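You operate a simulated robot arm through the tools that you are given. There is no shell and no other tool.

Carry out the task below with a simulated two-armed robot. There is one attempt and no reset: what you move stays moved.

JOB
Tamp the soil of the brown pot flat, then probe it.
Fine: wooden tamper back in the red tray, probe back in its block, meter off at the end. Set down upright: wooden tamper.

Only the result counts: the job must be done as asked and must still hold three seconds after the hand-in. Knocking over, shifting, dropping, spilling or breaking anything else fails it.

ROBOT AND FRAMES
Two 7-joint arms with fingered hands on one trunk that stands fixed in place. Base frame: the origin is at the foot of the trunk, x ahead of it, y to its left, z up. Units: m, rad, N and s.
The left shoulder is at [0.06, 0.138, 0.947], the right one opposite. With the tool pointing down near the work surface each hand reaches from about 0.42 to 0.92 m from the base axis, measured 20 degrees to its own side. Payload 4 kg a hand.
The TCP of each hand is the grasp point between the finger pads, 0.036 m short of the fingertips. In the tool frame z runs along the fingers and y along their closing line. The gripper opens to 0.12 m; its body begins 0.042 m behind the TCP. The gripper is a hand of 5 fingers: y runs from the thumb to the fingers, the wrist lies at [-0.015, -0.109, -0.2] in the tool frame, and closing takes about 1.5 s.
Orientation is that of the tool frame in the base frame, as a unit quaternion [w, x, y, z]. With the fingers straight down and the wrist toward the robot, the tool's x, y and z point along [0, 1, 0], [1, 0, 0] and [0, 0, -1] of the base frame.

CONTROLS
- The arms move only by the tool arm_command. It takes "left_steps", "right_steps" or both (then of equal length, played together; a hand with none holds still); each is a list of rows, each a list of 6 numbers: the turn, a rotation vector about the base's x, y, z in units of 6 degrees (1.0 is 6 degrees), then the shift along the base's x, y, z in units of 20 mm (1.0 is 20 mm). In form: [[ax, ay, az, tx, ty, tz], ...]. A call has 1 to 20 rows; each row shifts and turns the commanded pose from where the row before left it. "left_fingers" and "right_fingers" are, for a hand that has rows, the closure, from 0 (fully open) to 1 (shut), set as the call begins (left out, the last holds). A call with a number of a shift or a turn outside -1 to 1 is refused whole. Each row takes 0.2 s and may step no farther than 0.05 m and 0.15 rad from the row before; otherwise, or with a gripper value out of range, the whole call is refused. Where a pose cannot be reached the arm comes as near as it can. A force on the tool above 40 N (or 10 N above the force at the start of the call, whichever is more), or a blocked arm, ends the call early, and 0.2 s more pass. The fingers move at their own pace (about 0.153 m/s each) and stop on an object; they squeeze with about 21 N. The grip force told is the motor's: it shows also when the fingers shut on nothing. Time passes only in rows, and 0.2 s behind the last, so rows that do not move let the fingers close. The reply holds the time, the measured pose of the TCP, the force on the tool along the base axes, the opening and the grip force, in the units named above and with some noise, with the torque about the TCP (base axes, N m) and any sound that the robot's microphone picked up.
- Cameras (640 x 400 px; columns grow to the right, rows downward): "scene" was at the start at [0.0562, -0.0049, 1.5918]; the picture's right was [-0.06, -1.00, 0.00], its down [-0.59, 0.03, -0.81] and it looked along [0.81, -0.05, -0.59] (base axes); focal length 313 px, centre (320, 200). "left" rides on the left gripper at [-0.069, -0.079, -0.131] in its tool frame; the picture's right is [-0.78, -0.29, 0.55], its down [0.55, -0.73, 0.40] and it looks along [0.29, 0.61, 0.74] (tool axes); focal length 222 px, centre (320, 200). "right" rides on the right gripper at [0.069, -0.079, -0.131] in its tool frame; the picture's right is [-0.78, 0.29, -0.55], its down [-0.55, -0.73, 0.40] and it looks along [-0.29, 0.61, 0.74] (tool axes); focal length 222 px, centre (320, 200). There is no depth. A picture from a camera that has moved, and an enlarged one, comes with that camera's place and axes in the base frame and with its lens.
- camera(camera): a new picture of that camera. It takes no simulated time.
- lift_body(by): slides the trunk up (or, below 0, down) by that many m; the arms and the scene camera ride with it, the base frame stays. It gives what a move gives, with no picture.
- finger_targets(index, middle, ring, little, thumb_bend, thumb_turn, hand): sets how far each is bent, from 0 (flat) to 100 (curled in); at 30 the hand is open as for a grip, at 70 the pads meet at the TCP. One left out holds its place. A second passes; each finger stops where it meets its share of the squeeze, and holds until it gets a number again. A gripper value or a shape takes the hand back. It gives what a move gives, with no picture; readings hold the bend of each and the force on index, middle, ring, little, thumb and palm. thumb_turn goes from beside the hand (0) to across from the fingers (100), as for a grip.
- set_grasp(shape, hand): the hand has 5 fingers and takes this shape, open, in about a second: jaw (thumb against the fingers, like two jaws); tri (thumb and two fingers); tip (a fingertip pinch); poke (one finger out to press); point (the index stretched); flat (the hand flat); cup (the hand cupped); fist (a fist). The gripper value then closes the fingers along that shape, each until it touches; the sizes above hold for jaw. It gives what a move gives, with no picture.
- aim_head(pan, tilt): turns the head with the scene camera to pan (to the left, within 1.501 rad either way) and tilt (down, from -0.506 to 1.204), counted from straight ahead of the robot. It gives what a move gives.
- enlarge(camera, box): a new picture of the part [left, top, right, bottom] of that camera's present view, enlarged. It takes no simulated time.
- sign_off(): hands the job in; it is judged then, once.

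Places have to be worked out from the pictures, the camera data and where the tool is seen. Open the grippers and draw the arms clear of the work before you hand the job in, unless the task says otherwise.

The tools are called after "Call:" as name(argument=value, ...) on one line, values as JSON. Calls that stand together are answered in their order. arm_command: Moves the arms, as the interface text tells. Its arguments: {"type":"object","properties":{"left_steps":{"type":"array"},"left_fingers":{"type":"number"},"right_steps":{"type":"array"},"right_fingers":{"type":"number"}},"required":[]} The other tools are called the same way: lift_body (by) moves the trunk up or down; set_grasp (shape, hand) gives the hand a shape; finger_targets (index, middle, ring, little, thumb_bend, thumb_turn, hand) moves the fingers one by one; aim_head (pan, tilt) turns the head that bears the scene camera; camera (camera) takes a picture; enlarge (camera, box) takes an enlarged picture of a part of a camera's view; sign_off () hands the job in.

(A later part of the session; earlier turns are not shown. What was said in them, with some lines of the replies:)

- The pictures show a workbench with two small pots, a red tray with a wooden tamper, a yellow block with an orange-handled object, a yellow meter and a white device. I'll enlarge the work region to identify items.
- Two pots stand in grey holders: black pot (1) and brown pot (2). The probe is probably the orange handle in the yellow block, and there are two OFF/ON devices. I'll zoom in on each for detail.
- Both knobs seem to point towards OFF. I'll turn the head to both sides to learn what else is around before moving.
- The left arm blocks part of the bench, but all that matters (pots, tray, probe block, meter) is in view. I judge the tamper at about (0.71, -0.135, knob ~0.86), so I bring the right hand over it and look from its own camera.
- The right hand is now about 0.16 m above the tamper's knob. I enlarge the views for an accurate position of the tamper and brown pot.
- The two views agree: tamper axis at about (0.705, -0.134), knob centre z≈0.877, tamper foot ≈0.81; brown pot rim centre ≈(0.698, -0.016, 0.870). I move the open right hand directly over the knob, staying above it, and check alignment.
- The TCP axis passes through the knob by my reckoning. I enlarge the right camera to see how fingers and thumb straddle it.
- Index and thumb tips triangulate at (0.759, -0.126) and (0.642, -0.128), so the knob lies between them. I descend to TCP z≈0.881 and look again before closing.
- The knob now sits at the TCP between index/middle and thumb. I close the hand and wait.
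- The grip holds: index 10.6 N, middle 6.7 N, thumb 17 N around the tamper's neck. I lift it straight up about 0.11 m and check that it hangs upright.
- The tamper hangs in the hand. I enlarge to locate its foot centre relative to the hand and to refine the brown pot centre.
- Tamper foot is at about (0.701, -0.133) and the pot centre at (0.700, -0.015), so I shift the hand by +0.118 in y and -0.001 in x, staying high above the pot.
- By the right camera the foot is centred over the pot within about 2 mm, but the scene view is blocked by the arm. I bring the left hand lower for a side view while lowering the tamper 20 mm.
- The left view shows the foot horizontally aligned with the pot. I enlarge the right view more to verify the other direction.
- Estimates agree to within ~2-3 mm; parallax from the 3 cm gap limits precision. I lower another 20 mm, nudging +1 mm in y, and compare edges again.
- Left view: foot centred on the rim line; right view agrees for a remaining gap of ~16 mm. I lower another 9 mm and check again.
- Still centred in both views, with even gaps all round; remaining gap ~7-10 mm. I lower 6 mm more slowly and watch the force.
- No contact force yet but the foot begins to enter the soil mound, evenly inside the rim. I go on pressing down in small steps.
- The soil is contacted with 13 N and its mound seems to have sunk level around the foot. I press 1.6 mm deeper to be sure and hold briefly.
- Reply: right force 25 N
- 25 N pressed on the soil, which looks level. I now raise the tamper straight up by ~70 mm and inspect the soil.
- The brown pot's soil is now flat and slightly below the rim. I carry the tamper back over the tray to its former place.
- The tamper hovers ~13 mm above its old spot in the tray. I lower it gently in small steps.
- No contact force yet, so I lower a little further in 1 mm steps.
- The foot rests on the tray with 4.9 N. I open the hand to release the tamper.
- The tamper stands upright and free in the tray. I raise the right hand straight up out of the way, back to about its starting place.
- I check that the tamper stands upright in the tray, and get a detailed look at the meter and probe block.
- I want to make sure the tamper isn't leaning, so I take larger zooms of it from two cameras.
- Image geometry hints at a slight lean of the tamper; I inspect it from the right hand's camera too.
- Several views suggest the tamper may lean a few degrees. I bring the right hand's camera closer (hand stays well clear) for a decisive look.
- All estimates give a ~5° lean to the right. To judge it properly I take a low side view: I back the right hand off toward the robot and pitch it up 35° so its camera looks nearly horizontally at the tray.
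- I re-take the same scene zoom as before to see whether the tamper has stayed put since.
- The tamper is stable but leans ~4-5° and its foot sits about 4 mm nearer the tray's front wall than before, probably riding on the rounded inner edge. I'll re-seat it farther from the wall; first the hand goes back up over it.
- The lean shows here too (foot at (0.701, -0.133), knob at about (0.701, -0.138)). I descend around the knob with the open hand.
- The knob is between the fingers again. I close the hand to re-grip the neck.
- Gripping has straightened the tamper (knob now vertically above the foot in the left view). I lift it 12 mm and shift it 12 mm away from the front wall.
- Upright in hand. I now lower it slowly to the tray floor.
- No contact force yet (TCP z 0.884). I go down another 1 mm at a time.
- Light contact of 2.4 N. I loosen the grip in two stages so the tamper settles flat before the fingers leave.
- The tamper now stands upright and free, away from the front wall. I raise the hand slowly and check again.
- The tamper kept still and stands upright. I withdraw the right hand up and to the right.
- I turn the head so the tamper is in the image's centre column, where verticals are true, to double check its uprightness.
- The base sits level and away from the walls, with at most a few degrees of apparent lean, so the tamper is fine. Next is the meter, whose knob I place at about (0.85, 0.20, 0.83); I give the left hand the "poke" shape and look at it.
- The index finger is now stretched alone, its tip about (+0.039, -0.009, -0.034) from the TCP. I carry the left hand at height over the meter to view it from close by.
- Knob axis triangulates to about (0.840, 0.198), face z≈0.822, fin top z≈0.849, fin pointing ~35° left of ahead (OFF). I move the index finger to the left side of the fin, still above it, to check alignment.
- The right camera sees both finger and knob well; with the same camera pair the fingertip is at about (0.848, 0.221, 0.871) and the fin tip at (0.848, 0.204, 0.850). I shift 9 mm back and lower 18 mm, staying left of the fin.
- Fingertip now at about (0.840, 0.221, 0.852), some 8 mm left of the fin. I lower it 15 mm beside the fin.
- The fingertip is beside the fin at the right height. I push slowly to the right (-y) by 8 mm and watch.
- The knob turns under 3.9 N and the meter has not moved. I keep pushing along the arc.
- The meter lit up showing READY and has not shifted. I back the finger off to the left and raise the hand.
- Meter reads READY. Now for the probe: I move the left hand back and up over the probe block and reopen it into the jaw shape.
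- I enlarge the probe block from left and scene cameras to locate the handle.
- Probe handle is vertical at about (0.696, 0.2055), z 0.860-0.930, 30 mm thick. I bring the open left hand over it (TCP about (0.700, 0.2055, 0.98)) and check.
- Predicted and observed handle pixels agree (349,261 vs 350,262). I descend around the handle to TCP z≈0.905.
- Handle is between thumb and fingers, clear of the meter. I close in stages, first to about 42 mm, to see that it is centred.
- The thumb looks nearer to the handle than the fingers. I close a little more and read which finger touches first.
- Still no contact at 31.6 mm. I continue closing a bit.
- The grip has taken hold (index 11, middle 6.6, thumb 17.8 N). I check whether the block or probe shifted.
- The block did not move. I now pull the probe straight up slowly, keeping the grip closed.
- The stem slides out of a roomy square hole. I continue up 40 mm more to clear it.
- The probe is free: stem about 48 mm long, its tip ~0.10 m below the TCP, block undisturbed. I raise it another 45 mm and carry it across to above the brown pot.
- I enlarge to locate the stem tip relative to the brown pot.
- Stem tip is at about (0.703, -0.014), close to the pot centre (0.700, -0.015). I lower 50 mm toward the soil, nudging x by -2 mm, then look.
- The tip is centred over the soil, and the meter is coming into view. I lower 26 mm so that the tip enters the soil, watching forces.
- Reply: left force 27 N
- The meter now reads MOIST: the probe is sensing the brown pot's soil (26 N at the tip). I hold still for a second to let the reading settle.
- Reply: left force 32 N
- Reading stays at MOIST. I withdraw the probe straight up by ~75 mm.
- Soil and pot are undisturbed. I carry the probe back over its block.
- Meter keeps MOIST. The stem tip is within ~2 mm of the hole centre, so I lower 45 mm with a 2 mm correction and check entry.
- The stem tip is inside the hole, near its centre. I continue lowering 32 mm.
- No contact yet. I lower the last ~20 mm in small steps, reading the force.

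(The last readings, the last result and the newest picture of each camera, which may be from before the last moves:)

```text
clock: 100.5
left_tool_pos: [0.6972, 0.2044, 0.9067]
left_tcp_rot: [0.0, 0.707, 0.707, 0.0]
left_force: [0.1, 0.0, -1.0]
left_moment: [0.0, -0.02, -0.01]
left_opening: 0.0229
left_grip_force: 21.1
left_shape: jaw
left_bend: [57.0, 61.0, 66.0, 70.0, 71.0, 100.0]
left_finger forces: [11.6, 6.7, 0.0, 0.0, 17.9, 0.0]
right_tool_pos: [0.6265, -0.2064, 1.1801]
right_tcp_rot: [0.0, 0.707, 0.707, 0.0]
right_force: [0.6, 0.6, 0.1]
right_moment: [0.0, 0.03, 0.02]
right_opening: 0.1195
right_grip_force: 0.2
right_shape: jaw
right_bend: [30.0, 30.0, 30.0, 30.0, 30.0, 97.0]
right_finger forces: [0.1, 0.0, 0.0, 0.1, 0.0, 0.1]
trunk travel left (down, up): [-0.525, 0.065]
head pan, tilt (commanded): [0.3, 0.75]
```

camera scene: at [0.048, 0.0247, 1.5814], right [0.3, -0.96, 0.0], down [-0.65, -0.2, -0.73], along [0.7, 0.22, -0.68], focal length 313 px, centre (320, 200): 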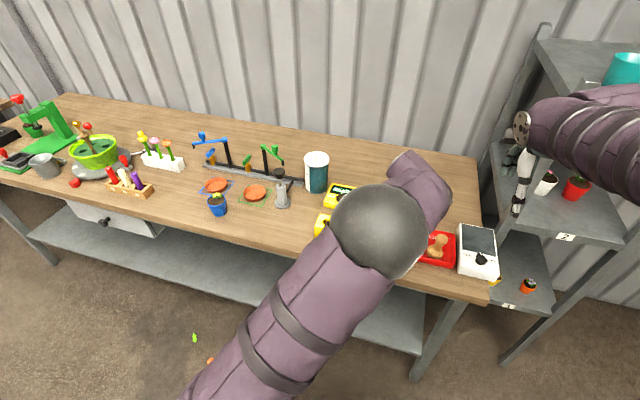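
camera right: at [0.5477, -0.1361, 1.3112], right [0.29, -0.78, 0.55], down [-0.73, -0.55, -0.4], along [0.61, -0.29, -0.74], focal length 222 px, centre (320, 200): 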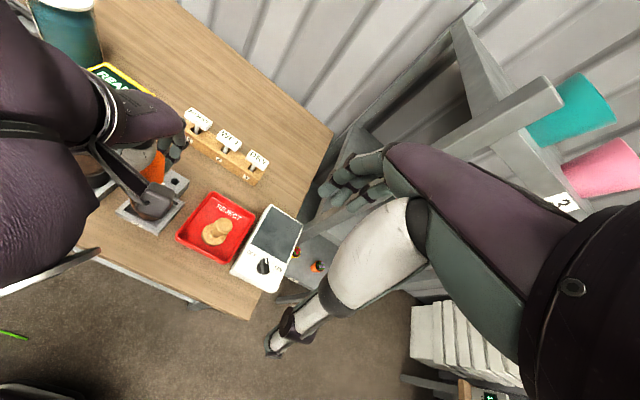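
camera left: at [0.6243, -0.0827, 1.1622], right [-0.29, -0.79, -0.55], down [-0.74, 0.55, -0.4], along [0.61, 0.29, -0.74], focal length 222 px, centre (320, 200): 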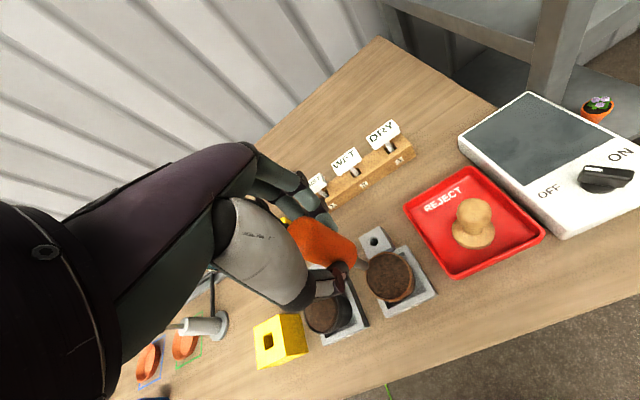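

Still no contact at TCP z 0.907 (the probe slid up slightly in the hand). I go on in 2 mm steps.

Call:
arm_command(left_steps=[[0, 0, 0, 0, 0, -0.1], [0, 0, 0, 0, 0, 0]])

Call:
enlarge(camera="right", box=[0, 20, 110, 130])

Call:
enlarge(camera="left", box=[260, 160, 400, 300])

```text
clock: 101.1
left_tool_pos: [0.6974, 0.2037, 0.9046]
left_tcp_rot: [-0.001, 0.707, 0.707, 0.0]
left_force: [-0.3, 0.3, 1.9]
left_moment: [0.03, -0.03, 0.01]
left_opening: 0.0227
left_grip_force: 20.8
left_shape: jaw
left_bend: [57.0, 61.0, 66.0, 70.0, 71.0, 100.0]
left_finger forces: [11.5, 6.8, 0.0, 0.0, 18.3, 0.0]
right_tool_pos: [0.6262, -0.2066, 1.1807]
right_tcp_rot: [0.001, 0.707, 0.707, 0.0]
right_force: [0.5, -0.1, 0.3]
right_moment: [-0.01, 0.0, -0.05]
right_opening: 0.1196
right_grip_force: 0.2
right_shape: jaw
right_bend: [30.0, 30.0, 30.0, 30.0, 30.0, 97.0]
right_finger forces: [0.0, 0.0, 0.0, 0.0, 0.1, 0.0]
trunk travel left (down, up): [-0.525, 0.065]
head pan, tilt (commanded): [0.3, 0.75]
```

```text
3.64 times, centred on (55, 75) of right
camera zoom: at [0.5476, -0.1361, 1.3113], right [0.29, -0.78, 0.55], down [-0.73, -0.55, -0.4], along [0.61, -0.29, -0.74], focal length 808 px, centre (1284, 654)
```

zoom: 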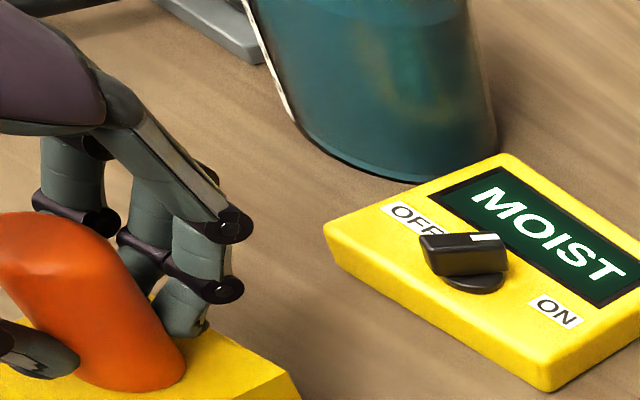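

```text
2.86 times, centred on (330, 230) of left
camera zoom: at [0.6182, 0.1359, 1.0368], right [-0.29, -0.78, -0.55], down [-0.73, 0.55, -0.4], along [0.61, 0.29, -0.74], focal length 635 px, centre (291, 114)
```

zoom: 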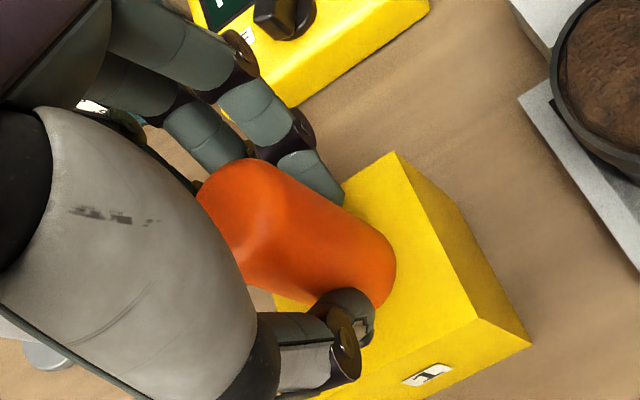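

The handle rests on the block again (1.9 N contact), looking as before. I settle it another 1 mm and then open the hand.

Call:
arm_command(left_steps=[[0, 0, 0, 0, 0, -0.05], [0, 0, 0, 0, 0, 0]])

Call:
arm_command(left_steps=[[0, 0, 0, 0, 0, 0], [0, 0, 0, 0, 0, 0], [0, 0, 0, 0, 0, 0]], left_fingers=0.7)

Call:
arm_command(left_steps=[[0, 0, 0, 0, 0, 0], [0, 0, 0, 0, 0, 0], [0, 0, 0, 0, 0, 0], [0, 0, 0, 0, 0, 0]], left_fingers=0.2)

Call:
enlarge(camera="right", box=[0, 0, 160, 170])

Call:
enlarge(camera="left", box=[220, 140, 420, 360])

```text
clock: 101.7
left_tool_pos: [0.6977, 0.2041, 0.9048]
left_tcp_rot: [0.0, 0.707, 0.707, 0.0]
left_force: [-0.1, 0.5, 6.2]
left_moment: [0.03, -0.08, -0.04]
left_opening: 0.0233
left_grip_force: 21.1
left_shape: jaw
left_bend: [57.0, 61.0, 66.0, 70.0, 71.0, 100.0]
left_finger forces: [11.6, 7.2, 0.0, 0.1, 19.3, 0.0]
right_tool_pos: [0.6264, -0.2074, 1.1797]
right_tcp_rot: [0.0, 0.708, 0.707, 0.0]
right_force: [-0.1, 0.5, 0.2]
right_moment: [0.01, -0.04, -0.01]
right_opening: 0.1196
right_grip_force: 0.1
right_shape: jaw
right_bend: [30.0, 30.0, 30.0, 30.0, 30.0, 97.0]
right_finger forces: [0.1, 0.0, 0.1, 0.0, 0.1, 0.0]
trunk travel left (down, up): [-0.525, 0.065]
head pan, tilt (commanded): [0.3, 0.75]
```

```text
clock: 102.5
left_tool_pos: [0.6971, 0.203, 0.9034]
left_tcp_rot: [0.001, 0.707, 0.707, 0.0]
left_force: [0.4, 0.3, 0.7]
left_moment: [0.02, -0.02, 0.0]
left_opening: 0.0358
left_grip_force: 0.1
left_shape: jaw
left_bend: [52.0, 55.0, 53.0, 71.0, 68.0, 100.0]
left_finger forces: [0.0, 0.0, 0.0, 0.0, 0.0, 0.0]
right_tool_pos: [0.6262, -0.2075, 1.1785]
right_tcp_rot: [0.0, 0.708, 0.707, -0.001]
right_force: [0.0, -0.5, 0.3]
right_moment: [-0.05, -0.03, -0.02]
right_opening: 0.1197
right_grip_force: 0.0
right_shape: jaw
right_bend: [30.0, 30.0, 30.0, 30.0, 30.0, 97.0]
right_finger forces: [0.0, 0.1, 0.0, 0.0, 0.0, 0.0]
trunk travel left (down, up): [-0.525, 0.065]
head pan, tilt (commanded): [0.3, 0.75]
```

```text
clock: 103.5
left_tool_pos: [0.6974, 0.2035, 0.9043]
left_tcp_rot: [0.0, 0.707, 0.707, 0.0]
left_force: [0.7, 1.0, -0.4]
left_moment: [-0.01, -0.01, -0.02]
left_opening: 0.0958
left_grip_force: 0.0
left_shape: jaw
left_bend: [32.0, 35.0, 34.0, 51.0, 39.0, 99.0]
left_finger forces: [0.1, 0.1, 0.0, 0.0, 0.0, 0.1]
right_tool_pos: [0.6262, -0.2059, 1.1803]
right_tcp_rot: [0.0, 0.707, 0.707, 0.0]
right_force: [-0.2, 0.4, 0.0]
right_moment: [0.0, -0.01, 0.0]
right_opening: 0.1198
right_grip_force: 0.0
right_shape: jaw
right_bend: [30.0, 30.0, 30.0, 30.0, 30.0, 97.0]
right_finger forces: [0.0, 0.0, 0.0, 0.0, 0.0, 0.0]
trunk travel left (down, up): [-0.525, 0.065]
head pan, tilt (commanded): [0.3, 0.75]
```

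```text
2.35 times, centred on (80, 85) of right
camera zoom: at [0.5477, -0.1361, 1.3112], right [0.29, -0.78, 0.55], down [-0.73, -0.55, -0.4], along [0.61, -0.29, -0.74], focal length 523 px, centre (885, 471)
```

zoom: 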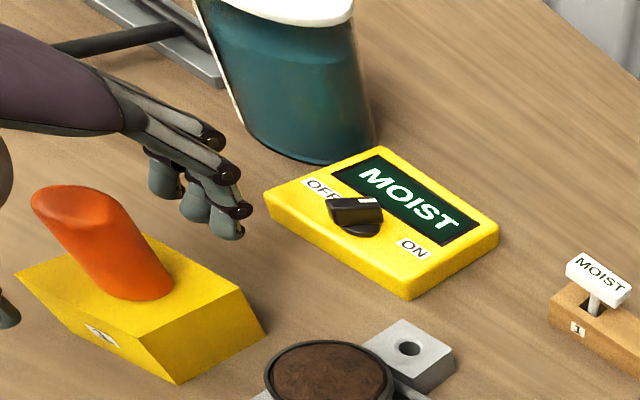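

```text
1.82 times, centred on (320, 250) of left
camera zoom: at [0.6182, 0.1361, 1.0354], right [-0.29, -0.78, -0.55], down [-0.73, 0.55, -0.4], along [0.61, 0.29, -0.74], focal length 404 px, centre (320, 109)
```

zoom: 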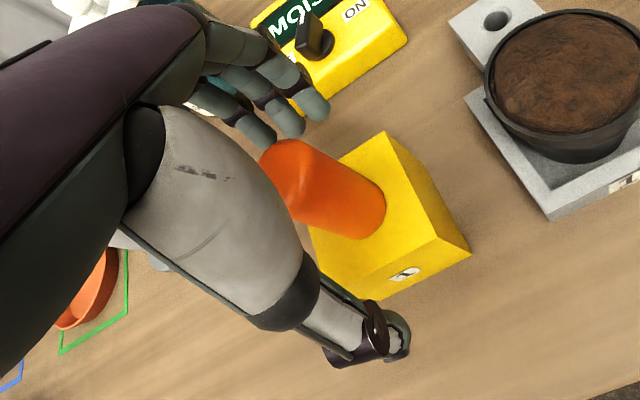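

The probe is back in its block and upright. I raise the left hand straight up, clear of the handle.

Call:
arm_command(left_steps=[[0, 0, 0, 0, 0, 0.4], [0, 0, 0, 0, 0, 0.8], [0, 0, 0, 0, 0, 1], [0, 0, 0, 0, 0, 1], [0, 0, 0, 0, 0, 1], [0, 0, 0, 0, 0, 1], [0, 0, 0, 0, 0, 1], [0, 0, 0, 0, 0, 1], [0, 0, 0, 0, 0, 0]])

Call:
set_grasp(hand="left", shape="poke")

Call:
finger_targets(hand="left", index=70, middle=100, ring=100, little=100, thumb_bend=100)

Call:
enlarge(camera="scene", box=[280, 140, 420, 260])

Call:
camera(camera="left")

```text
clock: 105.5
left_tool_pos: [0.6994, 0.2036, 1.0482]
left_tcp_rot: [0.0, 0.707, 0.707, 0.0]
left_force: [0.6, 0.0, 0.3]
left_moment: [-0.01, 0.01, -0.01]
left_opening: 0.0959
left_grip_force: 0.1
left_shape: jaw
left_bend: [32.0, 35.0, 34.0, 51.0, 39.0, 99.0]
left_finger forces: [0.0, 0.0, 0.0, 0.1, 0.0, 0.0]
right_tool_pos: [0.6272, -0.2064, 1.1804]
right_tcp_rot: [0.0, 0.708, 0.707, 0.0]
right_force: [0.7, 0.1, 0.6]
right_moment: [-0.01, 0.02, -0.02]
right_opening: 0.1198
right_grip_force: 0.0
right_shape: jaw
right_bend: [30.0, 30.0, 30.0, 30.0, 30.0, 97.0]
right_finger forces: [0.0, 0.1, 0.0, 0.1, 0.0, 0.0]
trunk travel left (down, up): [-0.525, 0.065]
head pan, tilt (commanded): [0.3, 0.75]
```

```text
clock: 106.4
left_tool_pos: [0.6986, 0.2037, 1.0485]
left_tcp_rot: [0.0, 0.707, 0.707, 0.0]
left_force: [0.2, -0.6, 1.3]
left_moment: [0.03, 0.02, 0.0]
left_opening: 0.0002
left_grip_force: 0.1
left_shape: poke
left_bend: [70.0, 70.0, 99.0, 99.0, 100.0, 100.0]
left_finger forces: [0.1, 0.0, 0.1, 0.0, 0.0, 0.1]
right_tool_pos: [0.6276, -0.2068, 1.1808]
right_tcp_rot: [0.0, 0.707, 0.707, -0.001]
right_force: [-0.2, 0.0, -0.7]
right_moment: [-0.02, 0.03, 0.0]
right_opening: 0.1197
right_grip_force: 0.0
right_shape: jaw
right_bend: [30.0, 30.0, 30.0, 30.0, 30.0, 97.0]
right_finger forces: [0.0, 0.0, 0.1, 0.1, 0.0, 0.0]
trunk travel left (down, up): [-0.525, 0.065]
head pan, tilt (commanded): [0.3, 0.75]
```

```text
clock: 107.4
left_tool_pos: [0.6986, 0.2043, 1.0473]
left_tcp_rot: [0.0, 0.708, 0.706, 0.0]
left_force: [0.9, 0.4, 0.5]
left_moment: [-0.02, -0.02, 0.01]
left_opening: 0.0307
left_grip_force: 0.1
left_shape: fingers
left_bend: [47.0, 90.0, 100.0, 100.0, 100.0, 100.0]
left_finger forces: [0.0, 0.1, 0.0, 0.1, 0.1, 0.0]
right_tool_pos: [0.6262, -0.2066, 1.1809]
right_tcp_rot: [0.0, 0.707, 0.707, 0.0]
right_force: [-0.7, -0.7, 0.3]
right_moment: [-0.02, -0.01, -0.01]
right_opening: 0.1193
right_grip_force: 0.0
right_shape: jaw
right_bend: [30.0, 30.0, 30.0, 30.0, 30.0, 97.0]
right_finger forces: [0.0, 0.0, 0.0, 0.1, 0.0, 0.0]
trunk travel left (down, up): [-0.525, 0.065]
head pan, tilt (commanded): [0.3, 0.75]
```

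```text
3.33 times, centred on (350, 200) of scene
camera zoom: at [0.0481, 0.0247, 1.5813], right [0.3, -0.96, 0.0], down [-0.65, -0.2, -0.73], along [0.7, 0.22, -0.68], focal length 1042 px, centre (220, 200)
```

zoom: 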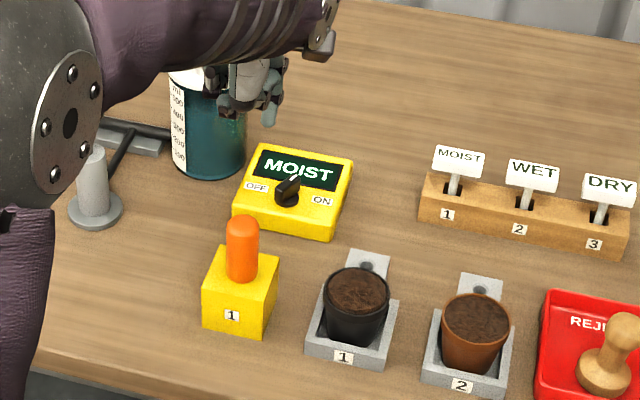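

```text
taken
camera left: at [0.6188, 0.1364, 1.1788], right [-0.29, -0.78, -0.55], down [-0.73, 0.55, -0.4], along [0.61, 0.29, -0.74], focal length 222 px, centre (320, 200)
```

left: 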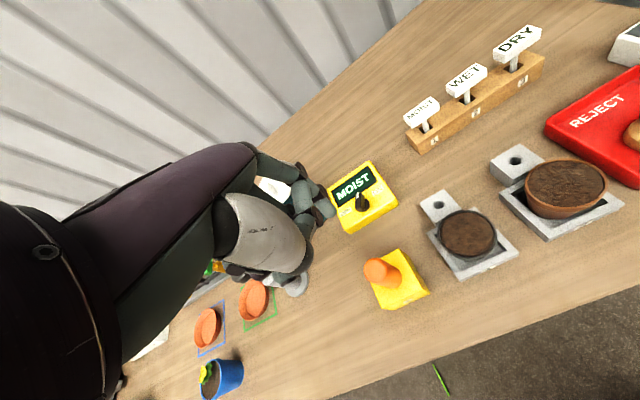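

Same pointing shape as before. I move to the right side of the knob's fin (TCP about (0.795, 0.1795)), staying high, then check.

Call:
arm_command(left_steps=[[0, 0, 0, 0.96, -0.25, 0], [0, 0, 0, 0.96, -0.25, 0], [0, 0, 0, 0.96, -0.25, 0], [0, 0, 0, 0.96, -0.25, 0], [0, 0, 0, 0.96, -0.25, -0.4], [0, 0, 0, 0, 0, -1], [0, 0, 0, 0, 0, -1], [0, 0, 0, 0, 0, -1], [0, 0, 0, 0, 0, -1], [0, 0, 0, 0, 0, -1], [0, 0, 0, 0, 0, -0.6], [0, 0, 0, 0, 0, 0]])

Call:
enlarge(camera="left", box=[260, 140, 440, 280])

Call:
enlarge(camera="right", box=[60, 20, 150, 110])

```text
clock: 110.0
left_tool_pos: [0.7927, 0.1791, 0.9271]
left_tcp_rot: [0.0, 0.707, 0.707, 0.0]
left_force: [0.3, 0.5, -0.6]
left_moment: [-0.01, -0.02, 0.01]
left_opening: 0.0293
left_grip_force: 0.1
left_shape: fingers
left_bend: [47.0, 90.0, 100.0, 100.0, 100.0, 100.0]
left_finger forces: [0.0, 0.1, 0.1, 0.0, 0.1, 0.1]
right_tool_pos: [0.6259, -0.2068, 1.1804]
right_tcp_rot: [0.0, 0.707, 0.707, 0.0]
right_force: [0.8, 1.1, 0.6]
right_moment: [-0.01, -0.02, 0.01]
right_opening: 0.1199
right_grip_force: 0.0
right_shape: jaw
right_bend: [30.0, 30.0, 30.0, 30.0, 30.0, 97.0]
right_finger forces: [0.0, 0.0, 0.0, 0.0, 0.1, 0.0]
trunk travel left (down, up): [-0.525, 0.065]
head pan, tilt (commanded): [0.3, 0.75]
```

```text
2.86 times, centred on (350, 210) of left
camera zoom: at [0.7146, 0.111, 1.0596], right [-0.29, -0.78, -0.55], down [-0.74, 0.55, -0.4], along [0.61, 0.29, -0.74], focal length 635 px, centre (234, 171)
```

zoom: 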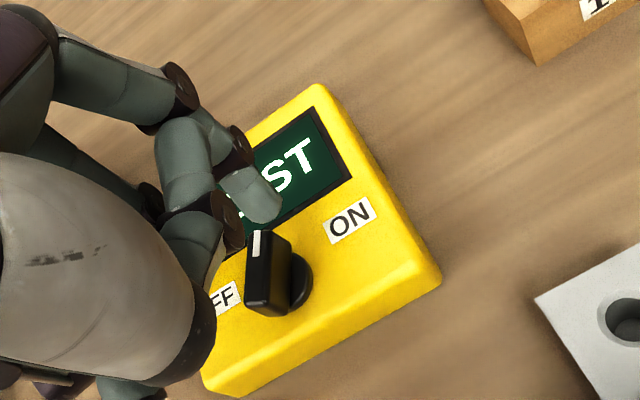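

```text
4.44 times, centred on (105, 65) of right
camera zoom: at [0.5477, -0.1361, 1.3112], right [0.29, -0.78, 0.55], down [-0.73, -0.55, -0.4], along [0.61, -0.29, -0.74], focal length 987 px, centre (1276, 800)
```

zoom: 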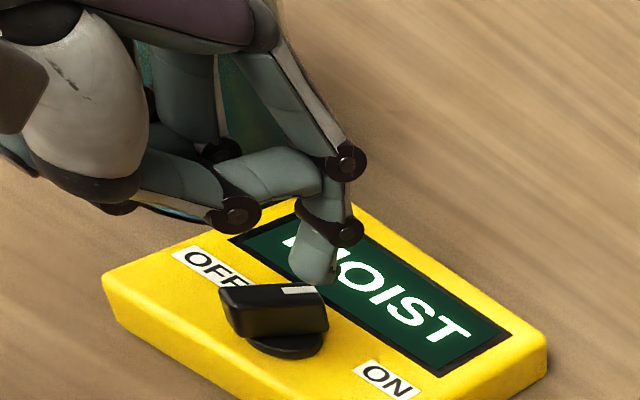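

The fin now points nearly straight ahead (ON). Index tip is ~23 mm right of the knob axis; I shift 8 mm forward and lower beside the fin.

Call:
arm_command(left_steps=[[0, 0, 0, 0.4, 0, -0.3], [0, 0, 0, 0, 0, -0.5], [0, 0, 0, 0, 0, -0.5], [0, 0, 0, 0, 0, -0.4], [0, 0, 0, 0, 0, -0.3], [0, 0, 0, 0, 0, 0]])

Call:
enlarge(camera="left", box=[260, 140, 440, 280])

Call:
enlarge(camera="right", box=[60, 20, 150, 110])

```text
clock: 111.4
left_tool_pos: [0.8019, 0.1804, 0.8873]
left_tcp_rot: [0.0, 0.707, 0.707, 0.001]
left_force: [-0.6, 0.4, 0.2]
left_moment: [-0.02, -0.04, -0.01]
left_opening: 0.0292
left_grip_force: 0.0
left_shape: fingers
left_bend: [47.0, 90.0, 100.0, 100.0, 99.0, 100.0]
left_finger forces: [0.0, 0.1, 0.0, 0.1, 0.0, 0.0]
right_tool_pos: [0.6269, -0.2057, 1.18]
right_tcp_rot: [0.0, 0.707, 0.707, 0.0]
right_force: [-0.3, 0.0, 0.0]
right_moment: [-0.01, -0.03, 0.02]
right_opening: 0.1198
right_grip_force: 0.0
right_shape: jaw
right_bend: [30.0, 30.0, 30.0, 30.0, 30.0, 97.0]
right_finger forces: [0.0, 0.0, 0.1, 0.0, 0.1, 0.1]
trunk travel left (down, up): [-0.525, 0.065]
head pan, tilt (commanded): [0.3, 0.75]
```

```text
2.86 times, centred on (350, 210) of left
camera zoom: at [0.7228, 0.1112, 1.0194], right [-0.29, -0.79, -0.55], down [-0.74, 0.55, -0.4], along [0.61, 0.29, -0.74], focal length 635 px, centre (234, 171)
```

zoom: 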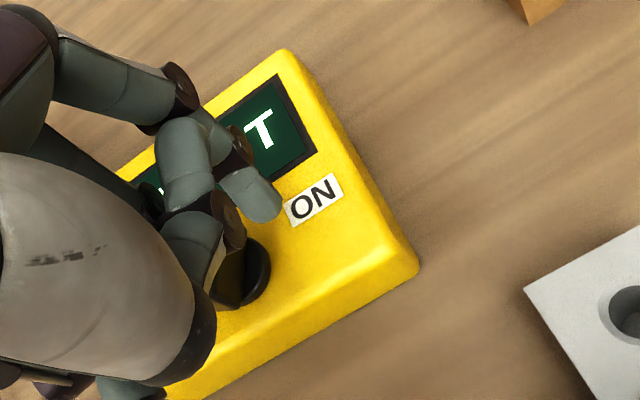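

```text
4.44 times, centred on (105, 65) of right
camera zoom: at [0.5477, -0.1361, 1.3112], right [0.29, -0.78, 0.55], down [-0.73, -0.55, -0.4], along [0.61, -0.29, -0.74], focal length 987 px, centre (1276, 800)
```

zoom: 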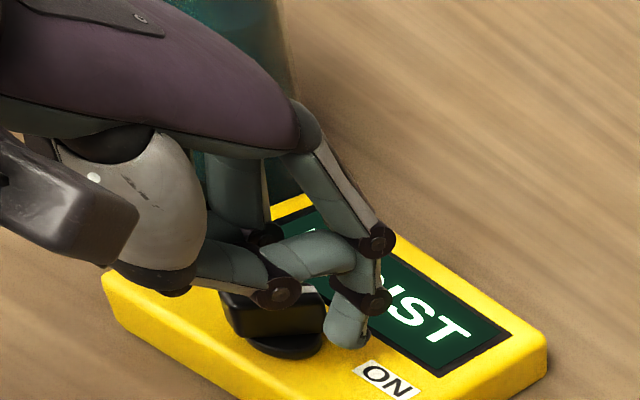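

The finger is on the right of the fin at proper depth. I push to the left (+y) in small steps.

Call:
arm_command(left_steps=[[0, 0, 0, 0, 0.2, 0], [0, 0, 0, 0, 0.2, 0], [0, 0, 0, 0.05, 0.15, 0], [0, 0, 0, 0, 0, 0]])

Call:
enlarge(camera="right", box=[60, 20, 150, 110])

Call:
enlarge(camera="left", box=[260, 140, 440, 280])

```text
clock: 112.4
left_tool_pos: [0.8035, 0.1896, 0.8881]
left_tcp_rot: [-0.001, 0.707, 0.707, 0.0]
left_force: [-0.7, -0.6, 0.3]
left_moment: [-0.01, 0.0, 0.01]
left_opening: 0.0294
left_grip_force: 0.5
left_shape: fingers
left_bend: [47.0, 90.0, 100.0, 100.0, 99.0, 100.0]
left_finger forces: [0.7, 0.1, 0.1, 0.0, 0.0, 0.0]
right_tool_pos: [0.6261, -0.2065, 1.1796]
right_tcp_rot: [-0.001, 0.707, 0.707, -0.001]
right_force: [-0.2, 0.2, -0.5]
right_moment: [0.02, -0.02, 0.0]
right_opening: 0.1199
right_grip_force: 0.2
right_shape: jaw
right_bend: [30.0, 30.0, 30.0, 30.0, 30.0, 97.0]
right_finger forces: [0.0, 0.0, 0.1, 0.0, 0.0, 0.1]
trunk travel left (down, up): [-0.525, 0.065]
head pan, tilt (commanded): [0.3, 0.75]
```

```text
4.44 times, centred on (105, 65) of right
camera zoom: at [0.5477, -0.1362, 1.3112], right [0.29, -0.78, 0.55], down [-0.73, -0.55, -0.4], along [0.61, -0.29, -0.74], focal length 987 px, centre (1276, 800)
```

zoom: 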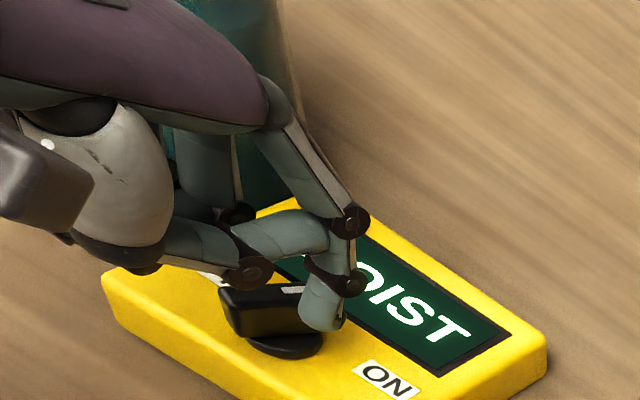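

```text
2.86 times, centred on (350, 210) of left
camera zoom: at [0.7236, 0.1219, 1.0195], right [-0.29, -0.78, -0.55], down [-0.73, 0.55, -0.4], along [0.61, 0.29, -0.74], focal length 635 px, centre (234, 171)
```

zoom: 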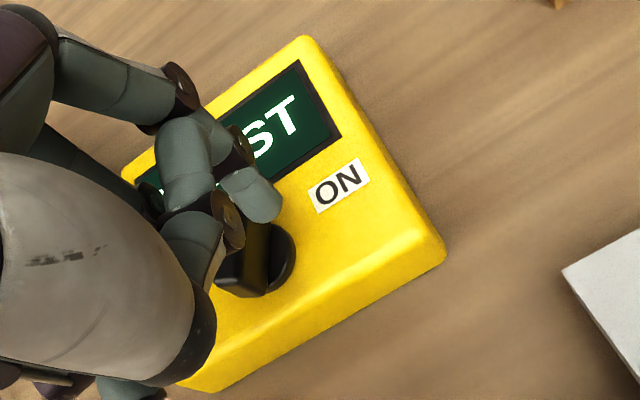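

The finger touches the fin. I continue the push leftward along the arc.

Call:
arm_command(left_steps=[[0, 0, 0, 0.05, 0.15, 0], [0, 0, 0, 0.08, 0.15, 0], [0, 0, 0, 0.1, 0.15, 0], [0, 0, 0, 0, 0, 0]])

Call:
enlarge(camera="right", box=[60, 20, 150, 110])

Call:
enlarge(camera="left", box=[260, 140, 440, 280])

```text
clock: 113.4
left_tool_pos: [0.8079, 0.1991, 0.8892]
left_tcp_rot: [0.0, 0.707, 0.708, 0.0]
left_force: [1.6, -2.5, -0.2]
left_moment: [-0.03, -0.03, -0.09]
left_opening: 0.0292
left_grip_force: 1.7
left_shape: fingers
left_bend: [47.0, 90.0, 100.0, 100.0, 99.0, 100.0]
left_finger forces: [2.3, 0.0, 0.0, 0.0, 0.1, 0.1]
right_tool_pos: [0.6282, -0.2072, 1.1793]
right_tcp_rot: [-0.001, 0.708, 0.707, 0.0]
right_force: [-0.2, 0.2, -1.1]
right_moment: [0.04, 0.01, 0.03]
right_opening: 0.1199
right_grip_force: 0.0
right_shape: jaw
right_bend: [30.0, 30.0, 30.0, 30.0, 30.0, 97.0]
right_finger forces: [0.0, 0.0, 0.0, 0.0, 0.0, 0.0]
trunk travel left (down, up): [-0.525, 0.065]
head pan, tilt (commanded): [0.3, 0.75]
```

```text
4.44 times, centred on (105, 65) of right
camera zoom: at [0.5479, -0.1363, 1.3111], right [0.29, -0.79, 0.55], down [-0.73, -0.55, -0.4], along [0.61, -0.29, -0.74], focal length 987 px, centre (1276, 800)
```

zoom: 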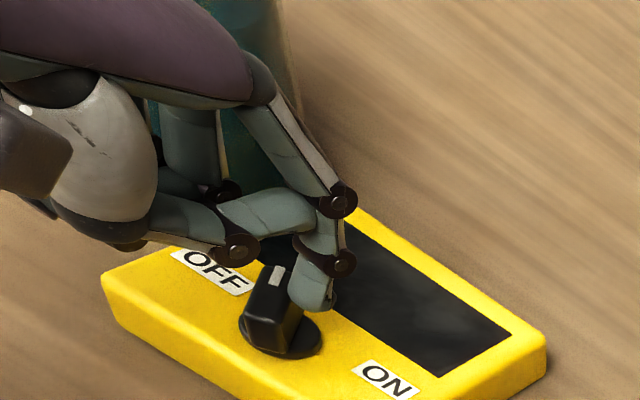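

```text
2.86 times, centred on (350, 210) of left
camera zoom: at [0.7283, 0.1308, 1.0197], right [-0.29, -0.78, -0.55], down [-0.73, 0.55, -0.4], along [0.61, 0.29, -0.74], focal length 635 px, centre (234, 171)
```

zoom: 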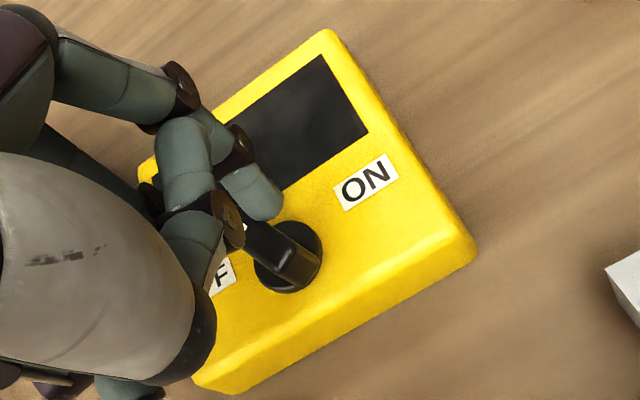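

The display went dark: meter is OFF and its fin is practically back at the original angle. I nudge 2 mm more to reach the stop, then check.

Call:
arm_command(left_steps=[[0, 0, 0, 0.06, 0.1, 0], [0, 0, 0, 0, 0, 0]])

Call:
enlarge(camera="right", box=[60, 20, 150, 110])

```text
clock: 114.0
left_tool_pos: [0.8087, 0.2002, 0.8872]
left_tcp_rot: [0.001, 0.707, 0.707, 0.0]
left_force: [0.2, -3.1, 0.7]
left_moment: [-0.1, -0.02, -0.09]
left_opening: 0.0293
left_grip_force: 1.6
left_shape: fingers
left_bend: [47.0, 90.0, 100.0, 100.0, 99.0, 100.0]
left_finger forces: [3.1, 0.0, 0.1, 0.0, 0.0, 0.1]
right_tool_pos: [0.627, -0.2072, 1.1793]
right_tcp_rot: [0.0, 0.707, 0.707, 0.0]
right_force: [0.4, -0.9, 0.0]
right_moment: [-0.01, -0.02, 0.0]
right_opening: 0.12
right_grip_force: 0.1
right_shape: jaw
right_bend: [30.0, 30.0, 30.0, 30.0, 30.0, 97.0]
right_finger forces: [0.0, 0.0, 0.0, 0.0, 0.0, 0.0]
trunk travel left (down, up): [-0.525, 0.065]
head pan, tilt (commanded): [0.3, 0.75]
```

```text
4.44 times, centred on (105, 65) of right
camera zoom: at [0.5478, -0.1364, 1.3111], right [0.29, -0.79, 0.55], down [-0.73, -0.55, -0.4], along [0.61, -0.29, -0.74], focal length 987 px, centre (1276, 800)
```

zoom: 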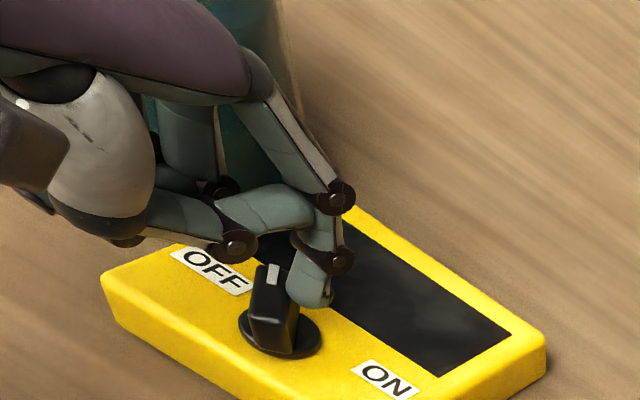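

The fin is back at its original OFF position and the meter hasn't moved. I back the finger off to the right and raise the hand.

Call:
arm_command(left_steps=[[0, 0, 0, 0, -0.2, 0], [0, 0, 0, 0, -0.25, 0], [0, 0, 0, 0, 0, 0.5], [0, 0, 0, 0, 0, 1], [0, 0, 0, 0, 0, 1], [0, 0, 0, 0, 0, 1], [0, 0, 0, 0, 0, 1], [0, 0, 0, 0, 0, 1], [0, 0, 0, 0, 0, 1], [0, 0, 0, 0, 0, 1], [0, 0, 0, 0, 0, 1], [0, 0, 0, 0, 0, 0]])

Call:
enlarge(camera="right", box=[0, 0, 160, 170])

Call:
camera(camera="left")

```text
clock: 116.6
left_tool_pos: [0.8089, 0.1912, 1.0575]
left_tcp_rot: [0.0, 0.707, 0.707, -0.001]
left_force: [0.1, 1.0, 0.4]
left_moment: [-0.02, 0.01, 0.0]
left_opening: 0.0292
left_grip_force: 0.0
left_shape: fingers
left_bend: [47.0, 90.0, 100.0, 100.0, 99.0, 100.0]
left_finger forces: [0.0, 0.0, 0.0, 0.0, 0.0, 0.0]
right_tool_pos: [0.6278, -0.2082, 1.1799]
right_tcp_rot: [0.0, 0.707, 0.707, 0.0]
right_force: [-0.2, -0.5, -0.6]
right_moment: [-0.02, -0.01, 0.01]
right_opening: 0.1197
right_grip_force: 0.1
right_shape: jaw
right_bend: [30.0, 30.0, 30.0, 30.0, 30.0, 97.0]
right_finger forces: [0.0, 0.1, 0.0, 0.0, 0.0, 0.0]
trunk travel left (down, up): [-0.525, 0.065]
head pan, tilt (commanded): [0.3, 0.75]
```

```text
2.35 times, centred on (80, 85) of right
camera zoom: at [0.5479, -0.1361, 1.3111], right [0.29, -0.78, 0.55], down [-0.73, -0.55, -0.4], along [0.61, -0.29, -0.74], focal length 523 px, centre (885, 471)
```

zoom: 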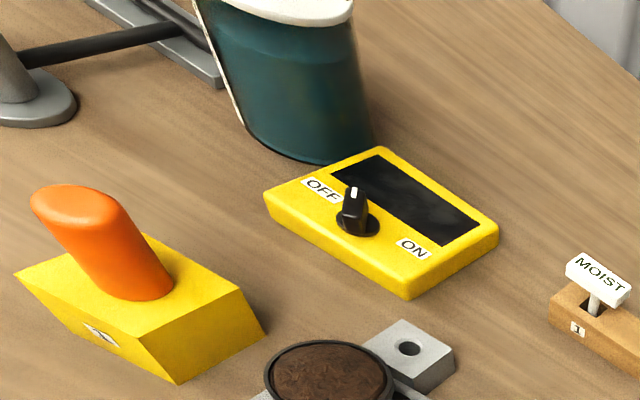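

```text
taken
camera left: at [0.7293, 0.1243, 1.1896], right [-0.29, -0.78, -0.55], down [-0.73, 0.55, -0.4], along [0.61, 0.29, -0.74], focal length 222 px, centre (320, 200)
```

left: 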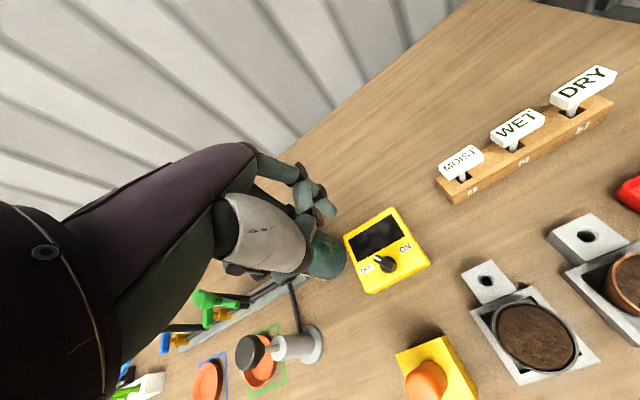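

The meter is dark with the knob at OFF; probe stands in its block. I draw both arms back and up, clear of the work.

Call:
arm_command(left_steps=[[0, 0, 0, -0.3, 0, 1], [0, 0, 0, -1, 0.15, 1], [0, 0, 0, -1, 0.15, 1], [0, 0, 0, -1, 0.15, 0.5], [0, 0, 0, -1, 0.15, 0.5], [0, 0, 0, -1, 0.15, 0.5], [0, 0, 0, -1, 0.15, 0.5], [0, 0, 0, -1, 0.15, 0.5], [0, 0, 0, -1, 0.15, 0.5], [0, 0, 0, -1, 0.15, 0.5], [0, 0, 0, -1, 0.15, 0.5], [0, 0, 0, -1, 0.15, 0.5], [0, 0, 0, -1, 0.15, 0.5], [0, 0, 0, -1, 0.15, 0.5], [0, 0, 0, -1, 0.15, 0.5], [0, 0, 0, -1, 0.15, 0.5], [0, 0, 0, -1, 0.15, 0.5], [0, 0, 0, 0, 0, 0]])

Call:
set_grasp(hand="left", shape="jaw")

Call:
arm_command(right_steps=[[0, 0, 0, -0.5, 0, 0.3], [0, 0, 0, -0.8, 0, 0.3], [0, 0, 0, -0.8, 0, 0.3], [0, 0, 0, -0.8, 0, 0.3], [0, 0, 0, -0.8, 0, 0.3], [0, 0, 0, 0, 0, 0]], right_fingers=0.0)

Call:
aim_head(pan=0.05, tilt=0.7)

Call:
camera(camera="scene")

```text
clock: 120.4
left_tool_pos: [0.4831, 0.2391, 1.2577]
left_tcp_rot: [0.0, 0.707, 0.707, 0.0]
left_force: [0.4, -0.5, -0.3]
left_moment: [0.02, -0.02, 0.02]
left_opening: 0.029
left_grip_force: 0.0
left_shape: fingers
left_bend: [47.0, 90.0, 100.0, 100.0, 99.0, 100.0]
left_finger forces: [0.0, 0.1, 0.0, 0.0, 0.0, 0.1]
right_tool_pos: [0.6265, -0.2067, 1.18]
right_tcp_rot: [0.0, 0.707, 0.707, 0.001]
right_force: [0.4, -0.3, -0.3]
right_moment: [0.0, 0.0, 0.01]
right_opening: 0.1198
right_grip_force: 0.1
right_shape: jaw
right_bend: [30.0, 30.0, 30.0, 30.0, 30.0, 97.0]
right_finger forces: [0.1, 0.1, 0.0, 0.1, 0.0, 0.1]
trunk travel left (down, up): [-0.525, 0.065]
head pan, tilt (commanded): [0.3, 0.75]
```

```text
clock: 121.3
left_tool_pos: [0.483, 0.2388, 1.2585]
left_tcp_rot: [0.0, 0.707, 0.707, 0.0]
left_force: [-0.7, 0.3, 0.1]
left_moment: [0.01, 0.03, -0.03]
left_opening: 0.1196
left_grip_force: 0.0
left_shape: jaw
left_bend: [30.0, 30.0, 30.0, 30.0, 30.0, 97.0]
left_finger forces: [0.1, 0.1, 0.0, 0.0, 0.0, 0.0]
right_tool_pos: [0.6265, -0.2052, 1.1801]
right_tcp_rot: [0.0, 0.707, 0.707, 0.0]
right_force: [-0.5, 0.3, -0.1]
right_moment: [0.0, -0.01, -0.01]
right_opening: 0.1198
right_grip_force: 0.1
right_shape: jaw
right_bend: [30.0, 30.0, 30.0, 30.0, 30.0, 97.0]
right_finger forces: [0.1, 0.0, 0.0, 0.1, 0.1, 0.1]
trunk travel left (down, up): [-0.525, 0.065]
head pan, tilt (commanded): [0.3, 0.75]
```

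```text
clock: 122.7
left_tool_pos: [0.4819, 0.2388, 1.2575]
left_tcp_rot: [0.0, 0.707, 0.707, 0.0]
left_force: [0.3, 0.5, 0.2]
left_moment: [0.0, -0.01, 0.01]
left_opening: 0.1197
left_grip_force: 0.0
left_shape: jaw
left_bend: [30.0, 30.0, 30.0, 30.0, 30.0, 97.0]
left_finger forces: [0.1, 0.0, 0.0, 0.1, 0.0, 0.0]
right_tool_pos: [0.5525, -0.2065, 1.2096]
right_tcp_rot: [0.001, 0.707, 0.707, -0.001]
right_force: [-0.4, 0.1, -0.2]
right_moment: [0.02, -0.02, 0.01]
right_opening: 0.1198
right_grip_force: 0.1
right_shape: jaw
right_bend: [30.0, 30.0, 30.0, 30.0, 30.0, 97.0]
right_finger forces: [0.0, 0.0, 0.1, 0.1, 0.0, 0.0]
trunk travel left (down, up): [-0.525, 0.065]
head pan, tilt (commanded): [0.3, 0.75]
```

```text
clock: 123.5
left_tool_pos: [0.4819, 0.2388, 1.2582]
left_tcp_rot: [0.001, 0.707, 0.707, 0.001]
left_force: [0.1, 0.3, 0.8]
left_moment: [-0.05, 0.0, 0.04]
left_opening: 0.12
left_grip_force: 0.2
left_shape: jaw
left_bend: [30.0, 30.0, 30.0, 30.0, 30.0, 97.0]
left_finger forces: [0.0, 0.0, 0.0, 0.0, 0.1, 0.0]
right_tool_pos: [0.5534, -0.2074, 1.2099]
right_tcp_rot: [0.001, 0.707, 0.707, 0.0]
right_force: [0.2, -0.3, 0.1]
right_moment: [-0.02, 0.0, -0.03]
right_opening: 0.1197
right_grip_force: 0.1
right_shape: jaw
right_bend: [30.0, 30.0, 30.0, 30.0, 30.0, 97.0]
right_finger forces: [0.0, 0.0, 0.0, 0.1, 0.0, 0.0]
trunk travel left (down, up): [-0.525, 0.065]
head pan, tilt (commanded): [0.051, 0.7]
```

```text
taken
camera scene: at [0.0537, 0.0046, 1.5856], right [0.05, -1.0, 0.0], down [-0.64, -0.03, -0.76], along [0.76, 0.04, -0.64], focal length 313 px, centre (320, 200)
```

scene: 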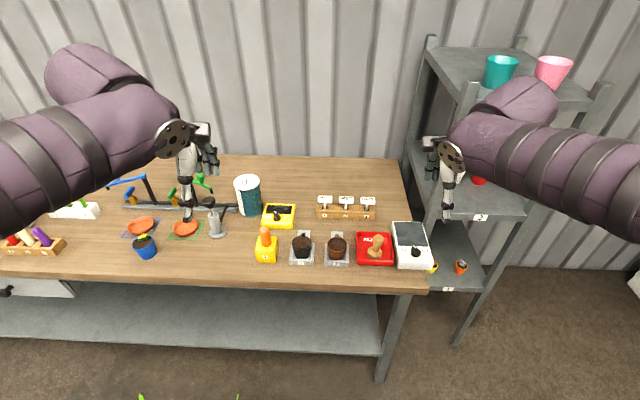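

Everything looks in place; I take a last enlarged look at the work area before handing in.

Call:
enlarge(camera="scene", box=[240, 185, 440, 275])

Call:
enlarge(camera="scene", box=[315, 220, 405, 275])

Call:
enlarge(camera="left", box=[320, 40, 620, 240])

```text
3.20 times, centred on (340, 230) of scene
camera zoom: at [0.0537, 0.0046, 1.5856], right [0.05, -1.0, 0.0], down [-0.64, -0.03, -0.76], along [0.76, 0.04, -0.64], focal length 1000 px, centre (256, 104)
```

zoom: 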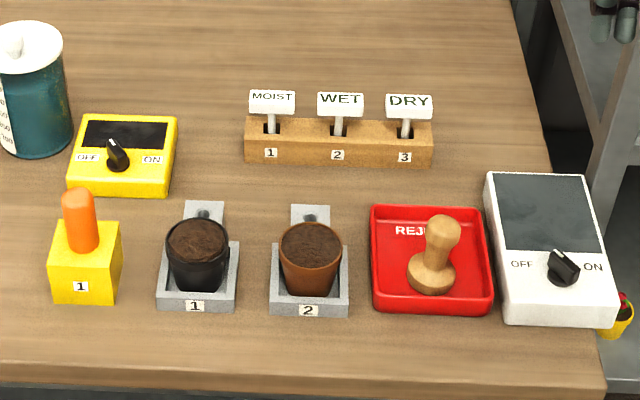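

```text
7.11 times, centred on (360, 248) of scene
camera zoom: at [0.0537, 0.0046, 1.5856], right [0.05, -1.0, 0.0], down [-0.64, -0.03, -0.76], along [0.76, 0.04, -0.64], focal length 2223 px, centre (36, -138)
```

zoom: 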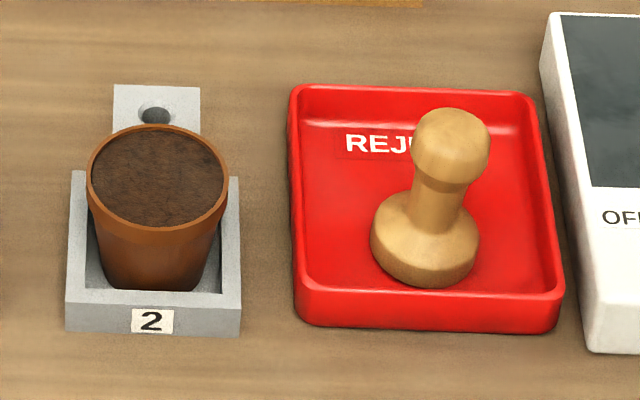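

```text
2.00 times, centred on (470, 140) of left
camera zoom: at [0.4029, 0.1716, 1.3893], right [-0.29, -0.78, -0.55], down [-0.73, 0.55, -0.4], along [0.61, 0.29, -0.74], focal length 444 px, centre (20, 320)
```

zoom: 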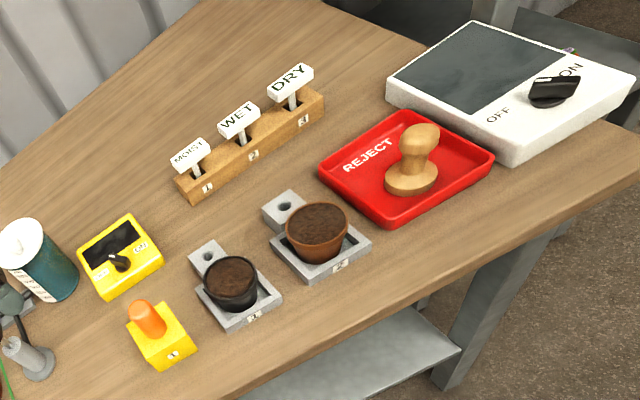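

The soil in the brown pot is flat and the meter read MOIST. The tamper is standing in the red tray, the probe is back in its block, and the meter is off with nothing shifted. I hand the job in.

Call:
sign_off()

```text
The job is handed in.
```

I tamped the brown pot's soil flat, then probed it with the meter switched on. The meter read MOIST, and the job is handed in.

- **Tamper:** It stands on its base in the red tray, about 1 cm further back than where it started. The first set-down leaned a few degrees near the front wall, so I re-seated it. A lean of about 4° still shows in the scene camera, but it has stayed put since.
- **Probe:** It is back in its yellow block and upright. At the soil it met about 30 N of resistance and barely went below the surface. The meter changed to MOIST as soon as it touched, and the reading stayed.
- **Meter:** It is off, with a dark display and the knob back at its original OFF position.
- **Everything else:** I saw nothing else move in the camera views. Both hands are open and drawn clear of the bench.
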